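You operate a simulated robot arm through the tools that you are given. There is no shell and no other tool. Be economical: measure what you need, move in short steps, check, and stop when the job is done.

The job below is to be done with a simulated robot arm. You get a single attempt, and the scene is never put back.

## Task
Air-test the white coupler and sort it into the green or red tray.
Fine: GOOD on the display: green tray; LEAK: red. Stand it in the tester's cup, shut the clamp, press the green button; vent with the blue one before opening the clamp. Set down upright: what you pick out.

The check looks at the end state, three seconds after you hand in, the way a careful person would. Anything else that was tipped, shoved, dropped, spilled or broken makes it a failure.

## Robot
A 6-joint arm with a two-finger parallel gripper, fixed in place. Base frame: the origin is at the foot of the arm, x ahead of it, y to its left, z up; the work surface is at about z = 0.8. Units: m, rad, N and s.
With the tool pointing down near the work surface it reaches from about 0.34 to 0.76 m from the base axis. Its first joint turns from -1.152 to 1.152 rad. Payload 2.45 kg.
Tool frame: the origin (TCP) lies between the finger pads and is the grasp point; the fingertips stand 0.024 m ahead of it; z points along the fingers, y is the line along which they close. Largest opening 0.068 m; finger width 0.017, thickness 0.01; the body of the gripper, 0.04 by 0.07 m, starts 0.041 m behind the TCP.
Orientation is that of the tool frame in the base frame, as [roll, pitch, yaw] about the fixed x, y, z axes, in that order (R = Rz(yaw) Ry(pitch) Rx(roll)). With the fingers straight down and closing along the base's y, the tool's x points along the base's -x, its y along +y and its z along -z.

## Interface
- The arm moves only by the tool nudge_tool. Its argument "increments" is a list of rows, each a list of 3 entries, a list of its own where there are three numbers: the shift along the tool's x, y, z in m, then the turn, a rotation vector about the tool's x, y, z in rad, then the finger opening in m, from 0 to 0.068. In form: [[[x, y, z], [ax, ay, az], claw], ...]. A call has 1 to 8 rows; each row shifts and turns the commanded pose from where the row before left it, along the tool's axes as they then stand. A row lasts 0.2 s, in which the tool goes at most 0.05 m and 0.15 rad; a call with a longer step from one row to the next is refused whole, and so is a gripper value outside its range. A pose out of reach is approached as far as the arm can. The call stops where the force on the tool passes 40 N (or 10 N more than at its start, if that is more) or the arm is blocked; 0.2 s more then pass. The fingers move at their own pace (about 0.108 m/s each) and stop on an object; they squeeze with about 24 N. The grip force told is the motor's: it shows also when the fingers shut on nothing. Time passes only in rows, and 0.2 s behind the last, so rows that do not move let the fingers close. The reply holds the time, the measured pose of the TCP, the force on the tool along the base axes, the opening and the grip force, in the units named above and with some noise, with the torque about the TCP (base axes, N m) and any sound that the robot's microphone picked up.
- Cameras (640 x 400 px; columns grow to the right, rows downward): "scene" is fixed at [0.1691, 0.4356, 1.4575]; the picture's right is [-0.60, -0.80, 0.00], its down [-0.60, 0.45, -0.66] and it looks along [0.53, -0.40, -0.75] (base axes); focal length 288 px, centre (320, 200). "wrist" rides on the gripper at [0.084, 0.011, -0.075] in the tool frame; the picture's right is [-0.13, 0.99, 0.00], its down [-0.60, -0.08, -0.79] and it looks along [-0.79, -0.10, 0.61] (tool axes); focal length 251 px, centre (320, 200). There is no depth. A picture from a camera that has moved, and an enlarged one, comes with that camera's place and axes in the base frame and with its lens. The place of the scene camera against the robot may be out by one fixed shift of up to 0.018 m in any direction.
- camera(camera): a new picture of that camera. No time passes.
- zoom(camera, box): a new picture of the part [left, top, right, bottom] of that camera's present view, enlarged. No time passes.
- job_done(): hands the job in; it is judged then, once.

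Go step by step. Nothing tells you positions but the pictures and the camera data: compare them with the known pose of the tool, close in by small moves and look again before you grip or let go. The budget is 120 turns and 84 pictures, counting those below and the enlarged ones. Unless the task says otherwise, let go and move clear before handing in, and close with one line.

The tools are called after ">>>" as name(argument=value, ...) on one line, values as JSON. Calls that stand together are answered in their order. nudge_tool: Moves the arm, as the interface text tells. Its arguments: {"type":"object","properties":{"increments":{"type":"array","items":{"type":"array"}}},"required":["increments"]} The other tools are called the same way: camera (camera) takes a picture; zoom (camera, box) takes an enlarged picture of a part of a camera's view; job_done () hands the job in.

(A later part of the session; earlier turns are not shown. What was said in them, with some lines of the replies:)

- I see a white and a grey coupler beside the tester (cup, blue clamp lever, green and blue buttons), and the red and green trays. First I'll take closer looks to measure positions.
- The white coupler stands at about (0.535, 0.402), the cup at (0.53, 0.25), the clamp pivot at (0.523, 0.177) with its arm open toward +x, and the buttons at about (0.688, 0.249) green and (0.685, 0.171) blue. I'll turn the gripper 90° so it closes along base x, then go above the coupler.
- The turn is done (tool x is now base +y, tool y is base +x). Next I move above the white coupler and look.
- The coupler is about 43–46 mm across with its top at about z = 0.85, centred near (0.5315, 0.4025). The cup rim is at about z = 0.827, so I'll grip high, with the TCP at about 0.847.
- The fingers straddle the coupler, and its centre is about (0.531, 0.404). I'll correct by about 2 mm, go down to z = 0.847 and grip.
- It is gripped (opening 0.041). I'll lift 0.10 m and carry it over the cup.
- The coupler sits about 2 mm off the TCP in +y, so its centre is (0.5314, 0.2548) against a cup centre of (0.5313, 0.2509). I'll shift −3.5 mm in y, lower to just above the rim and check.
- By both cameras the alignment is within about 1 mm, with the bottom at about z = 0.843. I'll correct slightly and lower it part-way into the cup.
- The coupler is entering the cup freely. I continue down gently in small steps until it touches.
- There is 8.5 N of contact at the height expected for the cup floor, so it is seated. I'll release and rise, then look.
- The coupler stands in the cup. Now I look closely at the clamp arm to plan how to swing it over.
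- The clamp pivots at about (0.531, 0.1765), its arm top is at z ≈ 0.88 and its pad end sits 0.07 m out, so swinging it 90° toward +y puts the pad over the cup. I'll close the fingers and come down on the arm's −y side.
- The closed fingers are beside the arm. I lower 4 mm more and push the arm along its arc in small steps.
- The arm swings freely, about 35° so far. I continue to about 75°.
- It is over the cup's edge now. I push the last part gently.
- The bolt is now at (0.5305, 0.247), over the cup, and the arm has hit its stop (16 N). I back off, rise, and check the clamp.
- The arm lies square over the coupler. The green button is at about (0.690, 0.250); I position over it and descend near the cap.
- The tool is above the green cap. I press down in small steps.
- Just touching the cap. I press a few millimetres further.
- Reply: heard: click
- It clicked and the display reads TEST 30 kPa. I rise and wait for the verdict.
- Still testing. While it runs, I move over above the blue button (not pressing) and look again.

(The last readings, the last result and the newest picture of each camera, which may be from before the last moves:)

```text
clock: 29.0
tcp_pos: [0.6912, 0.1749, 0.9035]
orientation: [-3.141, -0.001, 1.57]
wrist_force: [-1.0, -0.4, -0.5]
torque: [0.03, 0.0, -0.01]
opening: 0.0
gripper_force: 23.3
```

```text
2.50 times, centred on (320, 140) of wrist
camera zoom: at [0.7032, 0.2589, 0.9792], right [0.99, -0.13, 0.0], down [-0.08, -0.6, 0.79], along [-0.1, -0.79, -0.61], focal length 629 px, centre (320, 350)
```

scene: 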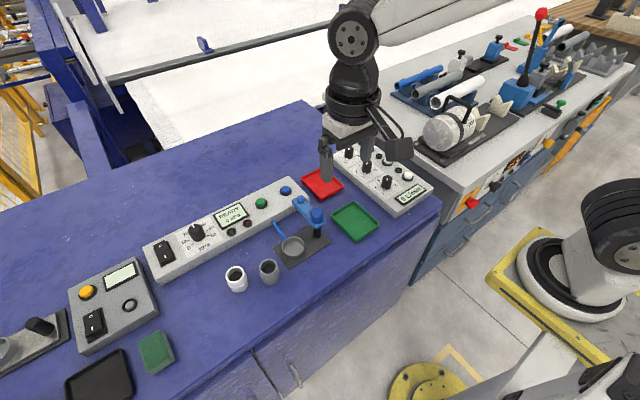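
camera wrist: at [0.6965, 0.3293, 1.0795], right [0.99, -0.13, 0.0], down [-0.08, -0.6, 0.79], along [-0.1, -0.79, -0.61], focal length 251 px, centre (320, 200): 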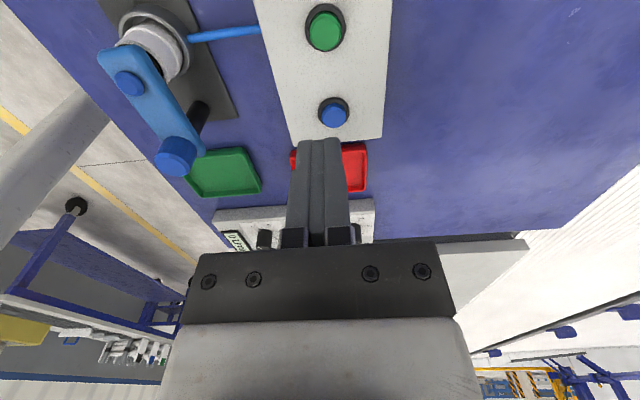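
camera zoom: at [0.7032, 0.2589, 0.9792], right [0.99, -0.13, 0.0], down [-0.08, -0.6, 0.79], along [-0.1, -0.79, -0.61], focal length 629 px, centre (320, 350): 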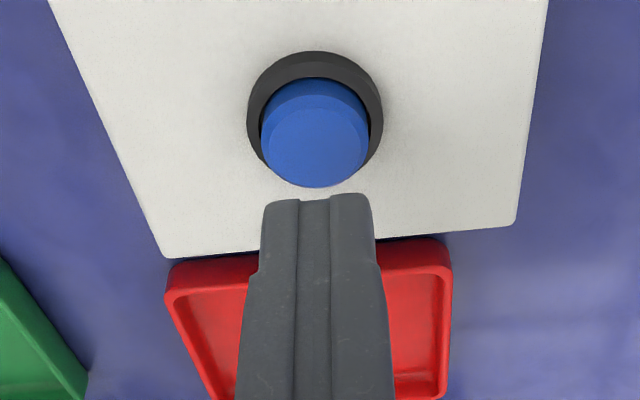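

Verdict: GOOD, so the green tray. Now I press the blue vent button.

>>> nudge_tool(increments=[[[-0.002, 0, 0.02], [0, 0, 0], 0.0], [[0, 0, 0.008], [0, 0, 0], 0.0], [[0, 0, 0.002], [0, 0, 0], 0.0], [[0, 0, 0.0015], [0, 0, 0], 0.0], [[0, 0, 0.0015], [0, 0, 0], 0.0], [[0, 0, 0.0015], [0, 0, 0], 0.0], [[0, 0, 0.001], [0, 0, 0], 0.0], [[0, 0, 0], [0, 0, 0], 0.0]])

>>> nudge_tool(increments=[[[0, 0, -0.02], [0, 0, 0], 0.0], [[0, 0, -0.03], [0, 0, 0], 0.0], [[0, 0, 0], [0, 0, 0], 0.0], [[0, 0, 0], [0, 0, 0], 0.0], [[0, 0, 0], [0, 0, 0], 0.0]])

>>> zoom(camera="scene", box=[220, 160, 320, 240])

```text
clock: 30.8
tcp_pos: [0.6925, 0.1729, 0.8675]
orientation: [3.141, 0.0, 1.573]
wrist_force: [-0.6, -1.5, 2.8]
torque: [-0.03, -0.01, -0.04]
opening: 0.0
gripper_force: 23.8
heard: click
```

```text
clock: 32.0
tcp_pos: [0.6889, 0.173, 0.9168]
orientation: [-3.141, -0.001, 1.569]
wrist_force: [0.4, 0.0, -0.3]
torque: [-0.04, -0.07, 0.01]
opening: 0.0
gripper_force: 24.0
```

```text
5.00 times, centred on (270, 200) of scene
camera zoom: at [0.1691, 0.4356, 1.4575], right [-0.6, -0.8, 0.0], down [-0.6, 0.45, -0.66], along [0.53, -0.4, -0.75], focal length 1442 px, centre (570, 200)
```

zoom: 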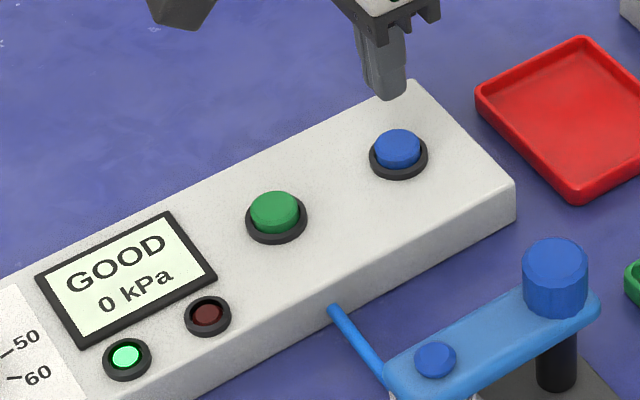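

It is vented: 0 kPa with GOOD still shown. Now I go over to the −x side of the clamp arm to push it back open.

>>> nudge_tool(increments=[[[0, 0, -0.03], [0, 0, 0], 0.0], [[0, 0, -0.03], [0, 0, 0], 0.0], [[0.013, -0.04, 0], [0, 0, 0], 0.0], [[0.013, -0.04, 0], [0, 0, 0], 0.0], [[0.013, -0.04, 0], [0, 0, 0], 0.0], [[0.013, -0.04, 0], [0, 0, 0], 0.0], [[0.009, -0.036, 0], [0, 0, 0], 0.0], [[0, 0, 0], [0, 0, 0], 0.0]])

>>> nudge_tool(increments=[[[0, 0, 0.025], [0, 0, 0], 0.0], [[0, 0, 0.03], [0, 0, 0], 0.0], [[0, 0, 0], [0, 0, 0], 0.0]])

>>> camera(camera="wrist")

>>> zoom(camera="scene", box=[250, 180, 350, 260])

```text
clock: 33.8
tcp_pos: [0.4963, 0.2353, 0.9793]
orientation: [-3.141, 0.001, 1.572]
wrist_force: [0.1, 0.8, -0.9]
torque: [-0.01, 0.03, -0.02]
opening: 0.0002
gripper_force: 23.3
```

```text
clock: 34.6
tcp_pos: [0.4953, 0.2352, 0.9232]
orientation: [3.14, -0.001, 1.574]
wrist_force: [-0.7, 0.3, -0.5]
torque: [-0.03, 0.01, 0.03]
opening: 0.0
gripper_force: 24.1
```

```text
40 pictures are left
camera wrist: at [0.5065, 0.3191, 0.9985], right [0.99, -0.13, 0.0], down [-0.08, -0.6, 0.79], along [-0.1, -0.79, -0.61], focal length 251 px, centre (320, 200)
```

wrist: 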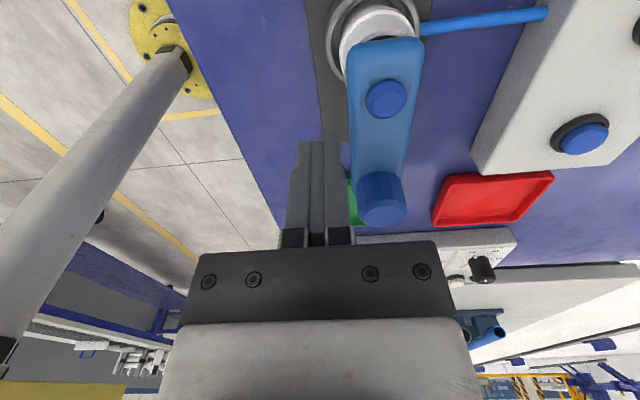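

```text
5.00 times, centred on (300, 220) of scene
camera zoom: at [0.1691, 0.4356, 1.4575], right [-0.6, -0.8, 0.0], down [-0.6, 0.45, -0.66], along [0.53, -0.4, -0.75], focal length 1442 px, centre (420, 100)
```

zoom: 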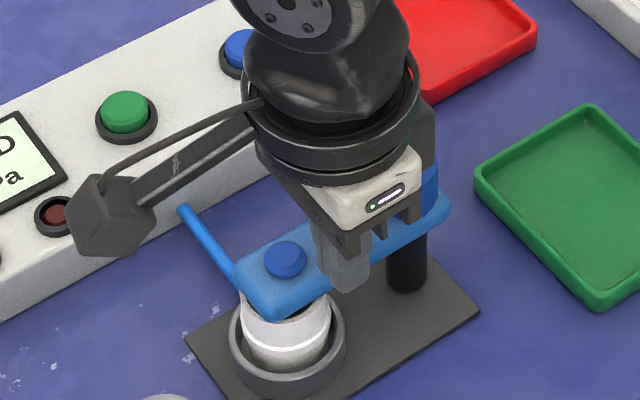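

The fingers are clear beside the arm. I lower to arm level and push it open along the arc.

>>> nudge_tool(increments=[[[-0.006, 0, 0.02], [0, 0, 0], 0.0], [[-0.005, 0.002, 0.011], [0, 0, 0], 0.0], [[0.002, 0.012, 0], [0, 0, 0], 0.0], [[0.002, 0.007, 0], [0, 0, 0], 0.0], [[0.001, 0.007, 0], [0, 0, 0], 0.0], [[0, 0.007, 0], [0, 0, 0], 0.0], [[0, 0.006, 0], [0, 0, 0], 0.0], [[0, 0, 0], [0, 0, 0], 0.0]])

>>> zoom(camera="scene", box=[250, 180, 350, 260])

```text
clock: 36.4
tcp_pos: [0.5374, 0.227, 0.8923]
orientation: [3.14, -0.001, 1.57]
wrist_force: [-0.6, -0.2, 0.3]
torque: [-0.01, 0.01, 0.05]
opening: 0.0003
gripper_force: 23.5
```

```text
5.00 times, centred on (300, 220) of scene
camera zoom: at [0.1691, 0.4356, 1.4575], right [-0.6, -0.8, 0.0], down [-0.6, 0.45, -0.66], along [0.53, -0.4, -0.75], focal length 1442 px, centre (420, 100)
```

zoom: 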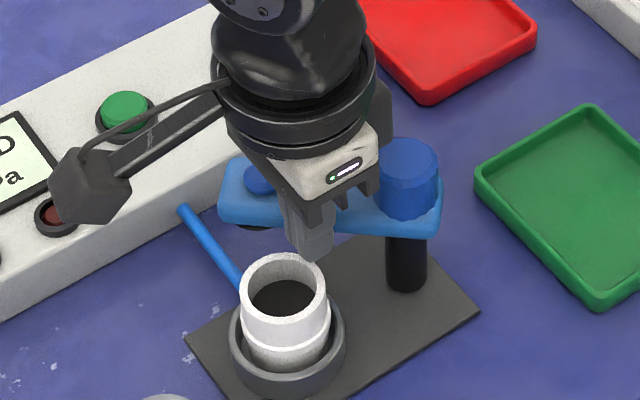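

It is opening well and the coupler is undisturbed. I continue to fully open.

>>> nudge_tool(increments=[[[0.001, 0.01, 0], [0, 0, 0], 0.0], [[-0.003, 0.007, 0], [0, 0, 0], 0.0], [[-0.005, 0.007, 0], [0, 0, 0], 0.0], [[-0.009, 0.009, 0], [0, 0, 0], 0.0], [[-0.006, 0.004, 0], [0, 0, 0], 0.0], [[-0.006, 0.003, 0], [0, 0, 0], 0.0], [[0, 0, 0], [0, 0, 0], 0.0]])

>>> zoom(camera="scene", box=[250, 180, 350, 260])

```text
clock: 38.0
tcp_pos: [0.5746, 0.2022, 0.8915]
orientation: [-3.141, -0.002, 1.571]
wrist_force: [-9.5, 29.6, -2.6]
torque: [0.43, 0.33, -0.17]
opening: 0.0
gripper_force: 23.8
```

```text
5.00 times, centred on (300, 220) of scene
camera zoom: at [0.1689, 0.4364, 1.4573], right [-0.6, -0.8, 0.0], down [-0.6, 0.45, -0.66], along [0.53, -0.4, -0.75], focal length 1442 px, centre (420, 100)
```

zoom: 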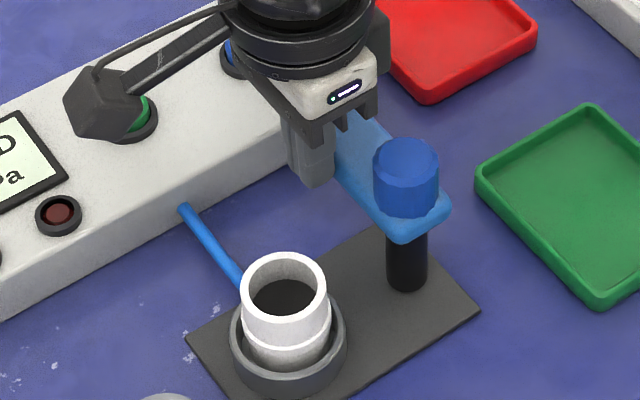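

The clamp is fully open at its stop. I back off, rise and return over the coupler with the fingers open.

>>> nudge_tool(increments=[[[0.01, 0, 0], [0, 0, 0], 0.0], [[0, 0, -0.04], [0, 0, 0], 0.0], [[0, 0, -0.045], [0, 0, 0], 0.0], [[0.02, -0.022, 0], [0, 0, 0], 0.066], [[0.018, -0.022, 0], [0, 0, 0], 0.066], [[0, 0, 0], [0, 0, 0], 0.066], [[0, 0, 0], [0, 0, 0], 0.066]])

>>> zoom(camera="wrist", box=[240, 0, 400, 140])

```text
clock: 39.6
tcp_pos: [0.5322, 0.2487, 0.9775]
orientation: [-3.141, -0.001, 1.569]
wrist_force: [0.5, 0.4, 0.0]
torque: [-0.02, 0.02, 0.0]
opening: 0.066
gripper_force: 0.0
```

```text
2.86 times, centred on (320, 70) of wrist
camera zoom: at [0.5432, 0.3327, 1.0528], right [0.99, -0.13, 0.0], down [-0.08, -0.6, 0.79], along [-0.1, -0.79, -0.61], focal length 718 px, centre (320, 571)
```

zoom: 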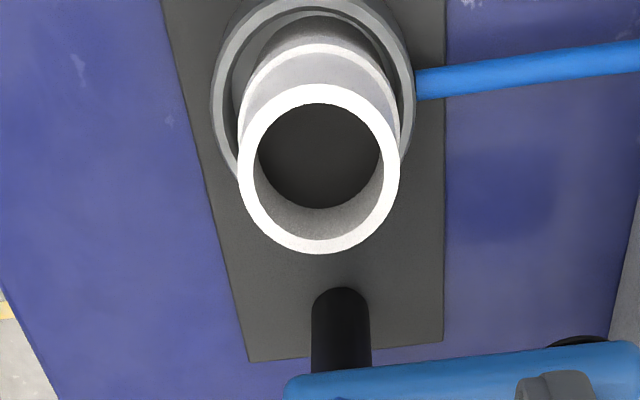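

The coupler is at about (0.5325, 0.2495), top z ≈ 0.862. I descend to z = 0.855 and grip.

>>> nudge_tool(increments=[[[0.0015, 0, 0.04], [0, 0, 0], 0.066], [[0, 0, 0.04], [0, 0, 0], 0.066], [[0, 0, 0.03], [0, 0, 0], 0.066], [[0, 0, 0.0115], [0, 0, 0], 0.066], [[0, 0, 0], [0, 0, 0], 0.066], [[0, 0, 0], [0, 0, 0], 0.03], [[0, 0, 0], [0, 0, 0], 0.03], [[0, 0, 0], [0, 0, 0], 0.03]])

>>> zoom(camera="scene", box=[260, 210, 330, 266])

```text
clock: 41.4
tcp_pos: [0.5339, 0.2494, 0.8544]
orientation: [-3.141, -0.001, 1.57]
wrist_force: [-1.1, -0.1, 0.0]
torque: [-0.03, 0.0, 0.0]
opening: 0.0405
gripper_force: 24.1
```

```text
7.14 times, centred on (295, 238) of scene
camera zoom: at [0.1691, 0.4356, 1.4575], right [-0.6, -0.8, 0.0], down [-0.6, 0.45, -0.66], along [0.53, -0.4, -0.75], focal length 2060 px, centre (499, -71)
```

zoom: 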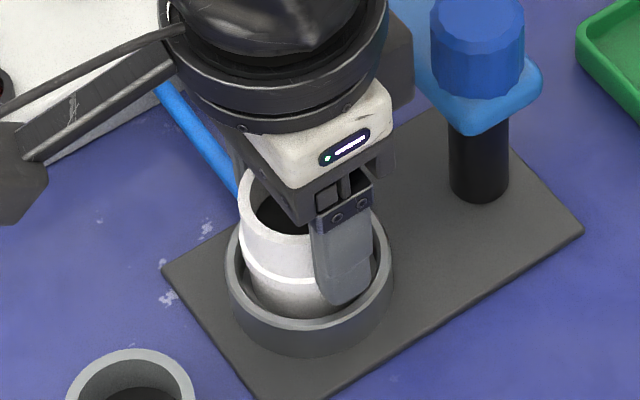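

Gripped. I lift straight out and carry it high over the clamp toward the green tray.

>>> nudge_tool(increments=[[[0, 0, -0.02], [0, 0, 0], 0.03], [[0, 0, -0.03], [0, 0, 0], 0.03], [[0, 0, -0.045], [0, 0, 0], 0.03], [[0, 0, -0.045], [0, 0, 0], 0.03], [[0, 0, 0], [0, 0, 0], 0.03]])

>>> nudge_tool(increments=[[[-0.045, -0.007, 0], [0, 0, 0], 0.03], [[-0.045, -0.007, 0], [0, 0, 0], 0.03], [[-0.045, -0.007, 0], [0, 0, 0], 0.03], [[-0.045, -0.007, 0], [0, 0, 0], 0.03], [[0, 0, 0], [0, 0, 0], 0.03], [[0, 0, 0], [0, 0, 0], 0.03]])

>>> camera(camera="wrist")

>>> zoom(camera="scene", box=[260, 150, 420, 270])

```text
clock: 42.6
tcp_pos: [0.5337, 0.2508, 0.9956]
orientation: [3.141, -0.001, 1.571]
wrist_force: [-0.2, 0.3, 0.6]
torque: [-0.04, 0.02, -0.03]
opening: 0.0407
gripper_force: 24.1
```

```text
clock: 44.0
tcp_pos: [0.5027, 0.0665, 0.9939]
orientation: [3.142, -0.001, 1.569]
wrist_force: [-0.7, 0.3, -1.1]
torque: [0.03, -0.02, -0.01]
opening: 0.0407
gripper_force: 23.9
```

```text
34 pictures are left
camera wrist: at [0.5141, 0.1504, 1.069], right [0.99, -0.13, 0.0], down [-0.08, -0.6, 0.79], along [-0.1, -0.79, -0.61], focal length 251 px, centre (320, 200)
```

wrist: 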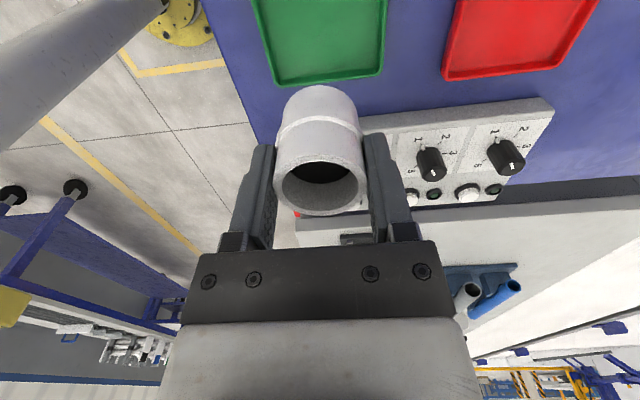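

```text
3.33 times, centred on (340, 210) of scene
camera zoom: at [0.1691, 0.4356, 1.4575], right [-0.6, -0.8, 0.0], down [-0.6, 0.45, -0.66], along [0.53, -0.4, -0.75], focal length 961 px, centre (253, 167)
```

zoom: 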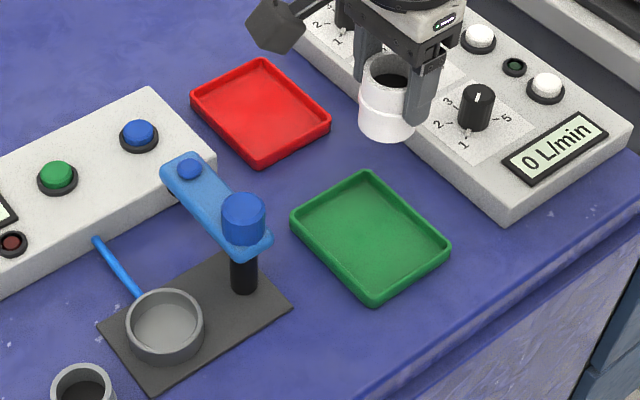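

The tray is centred at about (0.506, 0.058). To keep the wrist camera well away from the clamp knob, I shift over the tray and turn the tool about −1 rad before lowering.

>>> nudge_tool(increments=[[[-0.0095, 0.003, 0], [0, 0, -0.143], 0.03], [[0, 0, 0], [0, 0, -0.143], 0.03], [[0, 0, 0], [0, 0, -0.143], 0.03], [[0, 0, 0], [0, 0, -0.143], 0.03], [[0, 0, 0], [0, 0, -0.143], 0.03], [[0, 0, 0], [0, 0, -0.143], 0.03], [[0, 0, 0], [0, 0, -0.143], 0.03], [[0, 0, 0], [0, 0, 0], 0.03]])

>>> nudge_tool(increments=[[[0, 0, 0.04], [0, 0, 0], 0.03], [[0, 0, 0.04], [0, 0, 0], 0.03], [[0, 0, 0.03], [0, 0, 0], 0.03], [[0, 0, 0], [0, 0, 0], 0.03]])

>>> zoom(camera="scene", box=[300, 170, 420, 260])

>>> camera(camera="wrist")

```text
clock: 45.8
tcp_pos: [0.5076, 0.0598, 0.997]
orientation: [-3.141, -0.001, 2.574]
wrist_force: [-0.4, -0.2, -0.1]
torque: [-0.03, 0.01, 0.0]
opening: 0.0406
gripper_force: 23.5
```

```text
clock: 46.8
tcp_pos: [0.5093, 0.0598, 0.8812]
orientation: [-3.14, -0.001, 2.573]
wrist_force: [-0.3, 0.2, 0.2]
torque: [0.01, -0.03, -0.05]
opening: 0.0404
gripper_force: 23.8
```

```text
4.44 times, centred on (360, 215) of scene
camera zoom: at [0.1691, 0.4356, 1.4575], right [-0.6, -0.8, 0.0], down [-0.6, 0.45, -0.66], along [0.53, -0.4, -0.75], focal length 1282 px, centre (142, 133)
```

zoom: 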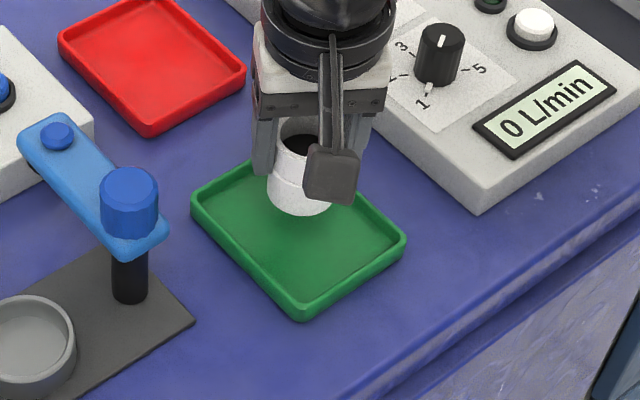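

```text
31 pictures are left
camera wrist: at [0.445, 0.1143, 0.9583], right [0.64, 0.77, 0.0], down [0.47, -0.39, 0.79], along [0.61, -0.51, -0.61], focal length 251 px, centre (320, 200)
```

wrist: 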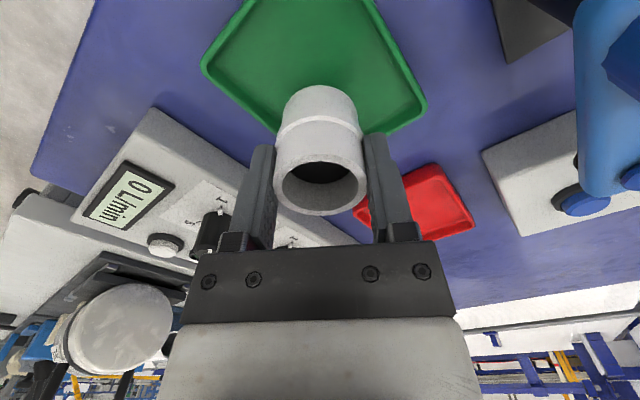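

It is above the tray and clear of everything. I lower gently until it touches.

>>> nudge_tool(increments=[[[0, 0, 0.012], [0, 0, 0], 0.03], [[0, 0, 0.01], [0, 0, 0], 0.03], [[0, 0, 0.003], [0, 0, 0], 0.03], [[0, 0, 0.002], [0, 0, 0], 0.03], [[0, 0, 0], [0, 0, 0], 0.03]])

>>> zoom(camera="scene", box=[320, 190, 400, 250])

```text
clock: 48.0
tcp_pos: [0.5084, 0.0588, 0.8581]
orientation: [3.141, 0.0, 2.573]
wrist_force: [0.0, 0.3, -0.4]
torque: [-0.01, 0.01, -0.01]
opening: 0.0407
gripper_force: 23.7
```

```text
6.67 times, centred on (360, 220) of scene
camera zoom: at [0.1691, 0.4356, 1.4575], right [-0.6, -0.8, 0.0], down [-0.6, 0.45, -0.66], along [0.53, -0.4, -0.75], focal length 1922 px, centre (53, 67)
```

zoom: 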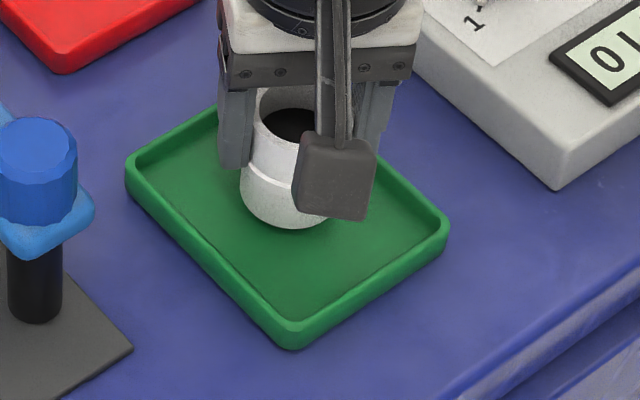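

>>> nudge_tool(increments=[[[0, 0, 0.003], [0, 0, 0], 0.03], [[0, 0, 0.002], [0, 0, 0], 0.03], [[0, 0, 0.001], [0, 0, 0], 0.03], [[0, 0, 0], [0, 0, 0], 0.03]])

```text
clock: 49.0
tcp_pos: [0.5083, 0.0592, 0.852]
orientation: [-3.14, 0.0, 2.574]
wrist_force: [-0.3, 0.4, 0.0]
torque: [0.04, -0.02, 0.02]
opening: 0.0406
gripper_force: 24.0
```

No contact yet at z = 0.852; I keep lowering in 1 mm steps.

>>> nudge_tool(increments=[[[0, 0, 0.001], [0, 0, 0], 0.03], [[0, 0, 0.001], [0, 0, 0], 0.03], [[0, 0, 0], [0, 0, 0], 0.03]])

```text
clock: 49.8
tcp_pos: [0.507, 0.0593, 0.8503]
orientation: [-3.141, 0.0, 2.572]
wrist_force: [-2.6, 0.4, 8.1]
torque: [0.08, 0.18, -0.02]
opening: 0.0404
gripper_force: 23.7
```

Contact (8 N) on the tray floor at the expected height. I ease off a hair, open, and rise.

>>> nudge_tool(increments=[[[0, 0, -0.0005], [0, 0, 0], 0.03], [[0, 0, 0], [0, 0, 0], 0.05], [[0, 0, 0], [0, 0, 0], 0.066], [[0, 0, 0], [0, 0, 0], 0.066], [[0, 0, -0.02], [0, 0, 0], 0.066], [[0, 0, -0.04], [0, 0, 0], 0.066], [[0, 0, -0.05], [0, 0, 0], 0.066], [[0, 0, -0.04], [0, 0, 0], 0.066]])

>>> camera(camera="scene")

>>> camera(camera="wrist")

```text
clock: 51.6
tcp_pos: [0.5071, 0.0616, 1.0005]
orientation: [-3.141, -0.002, 2.572]
wrist_force: [0.2, 0.1, -0.4]
torque: [0.0, 0.02, 0.0]
opening: 0.066
gripper_force: 0.0
```

```text
29 pictures are left
```

scene: 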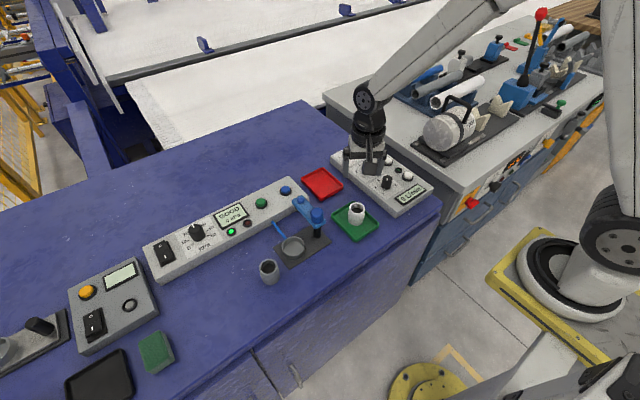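

```text
28 pictures are left
camera wrist: at [0.4436, 0.1155, 1.0775], right [0.64, 0.77, 0.0], down [0.47, -0.39, 0.79], along [0.61, -0.51, -0.61], focal length 251 px, centre (320, 200)
```

wrist: 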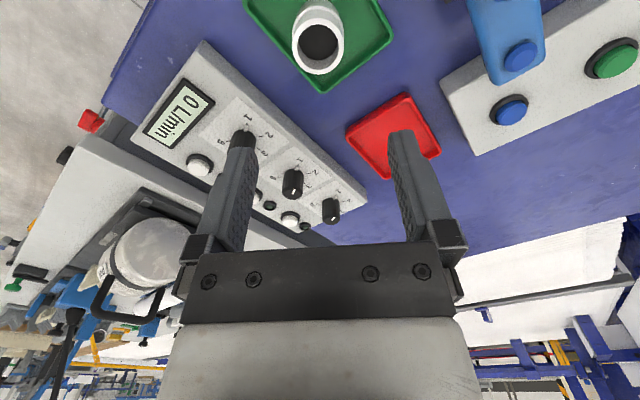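

The white coupler stands upright in the green tray, everything else is undisturbed, and the gripper is clear. I hand in.

>>> job_done()

```text
The job is handed in.
```

The white coupler tested GOOD at 30 kPa, was vented to 0 kPa before I opened the clamp, and now stands upright in the green tray.
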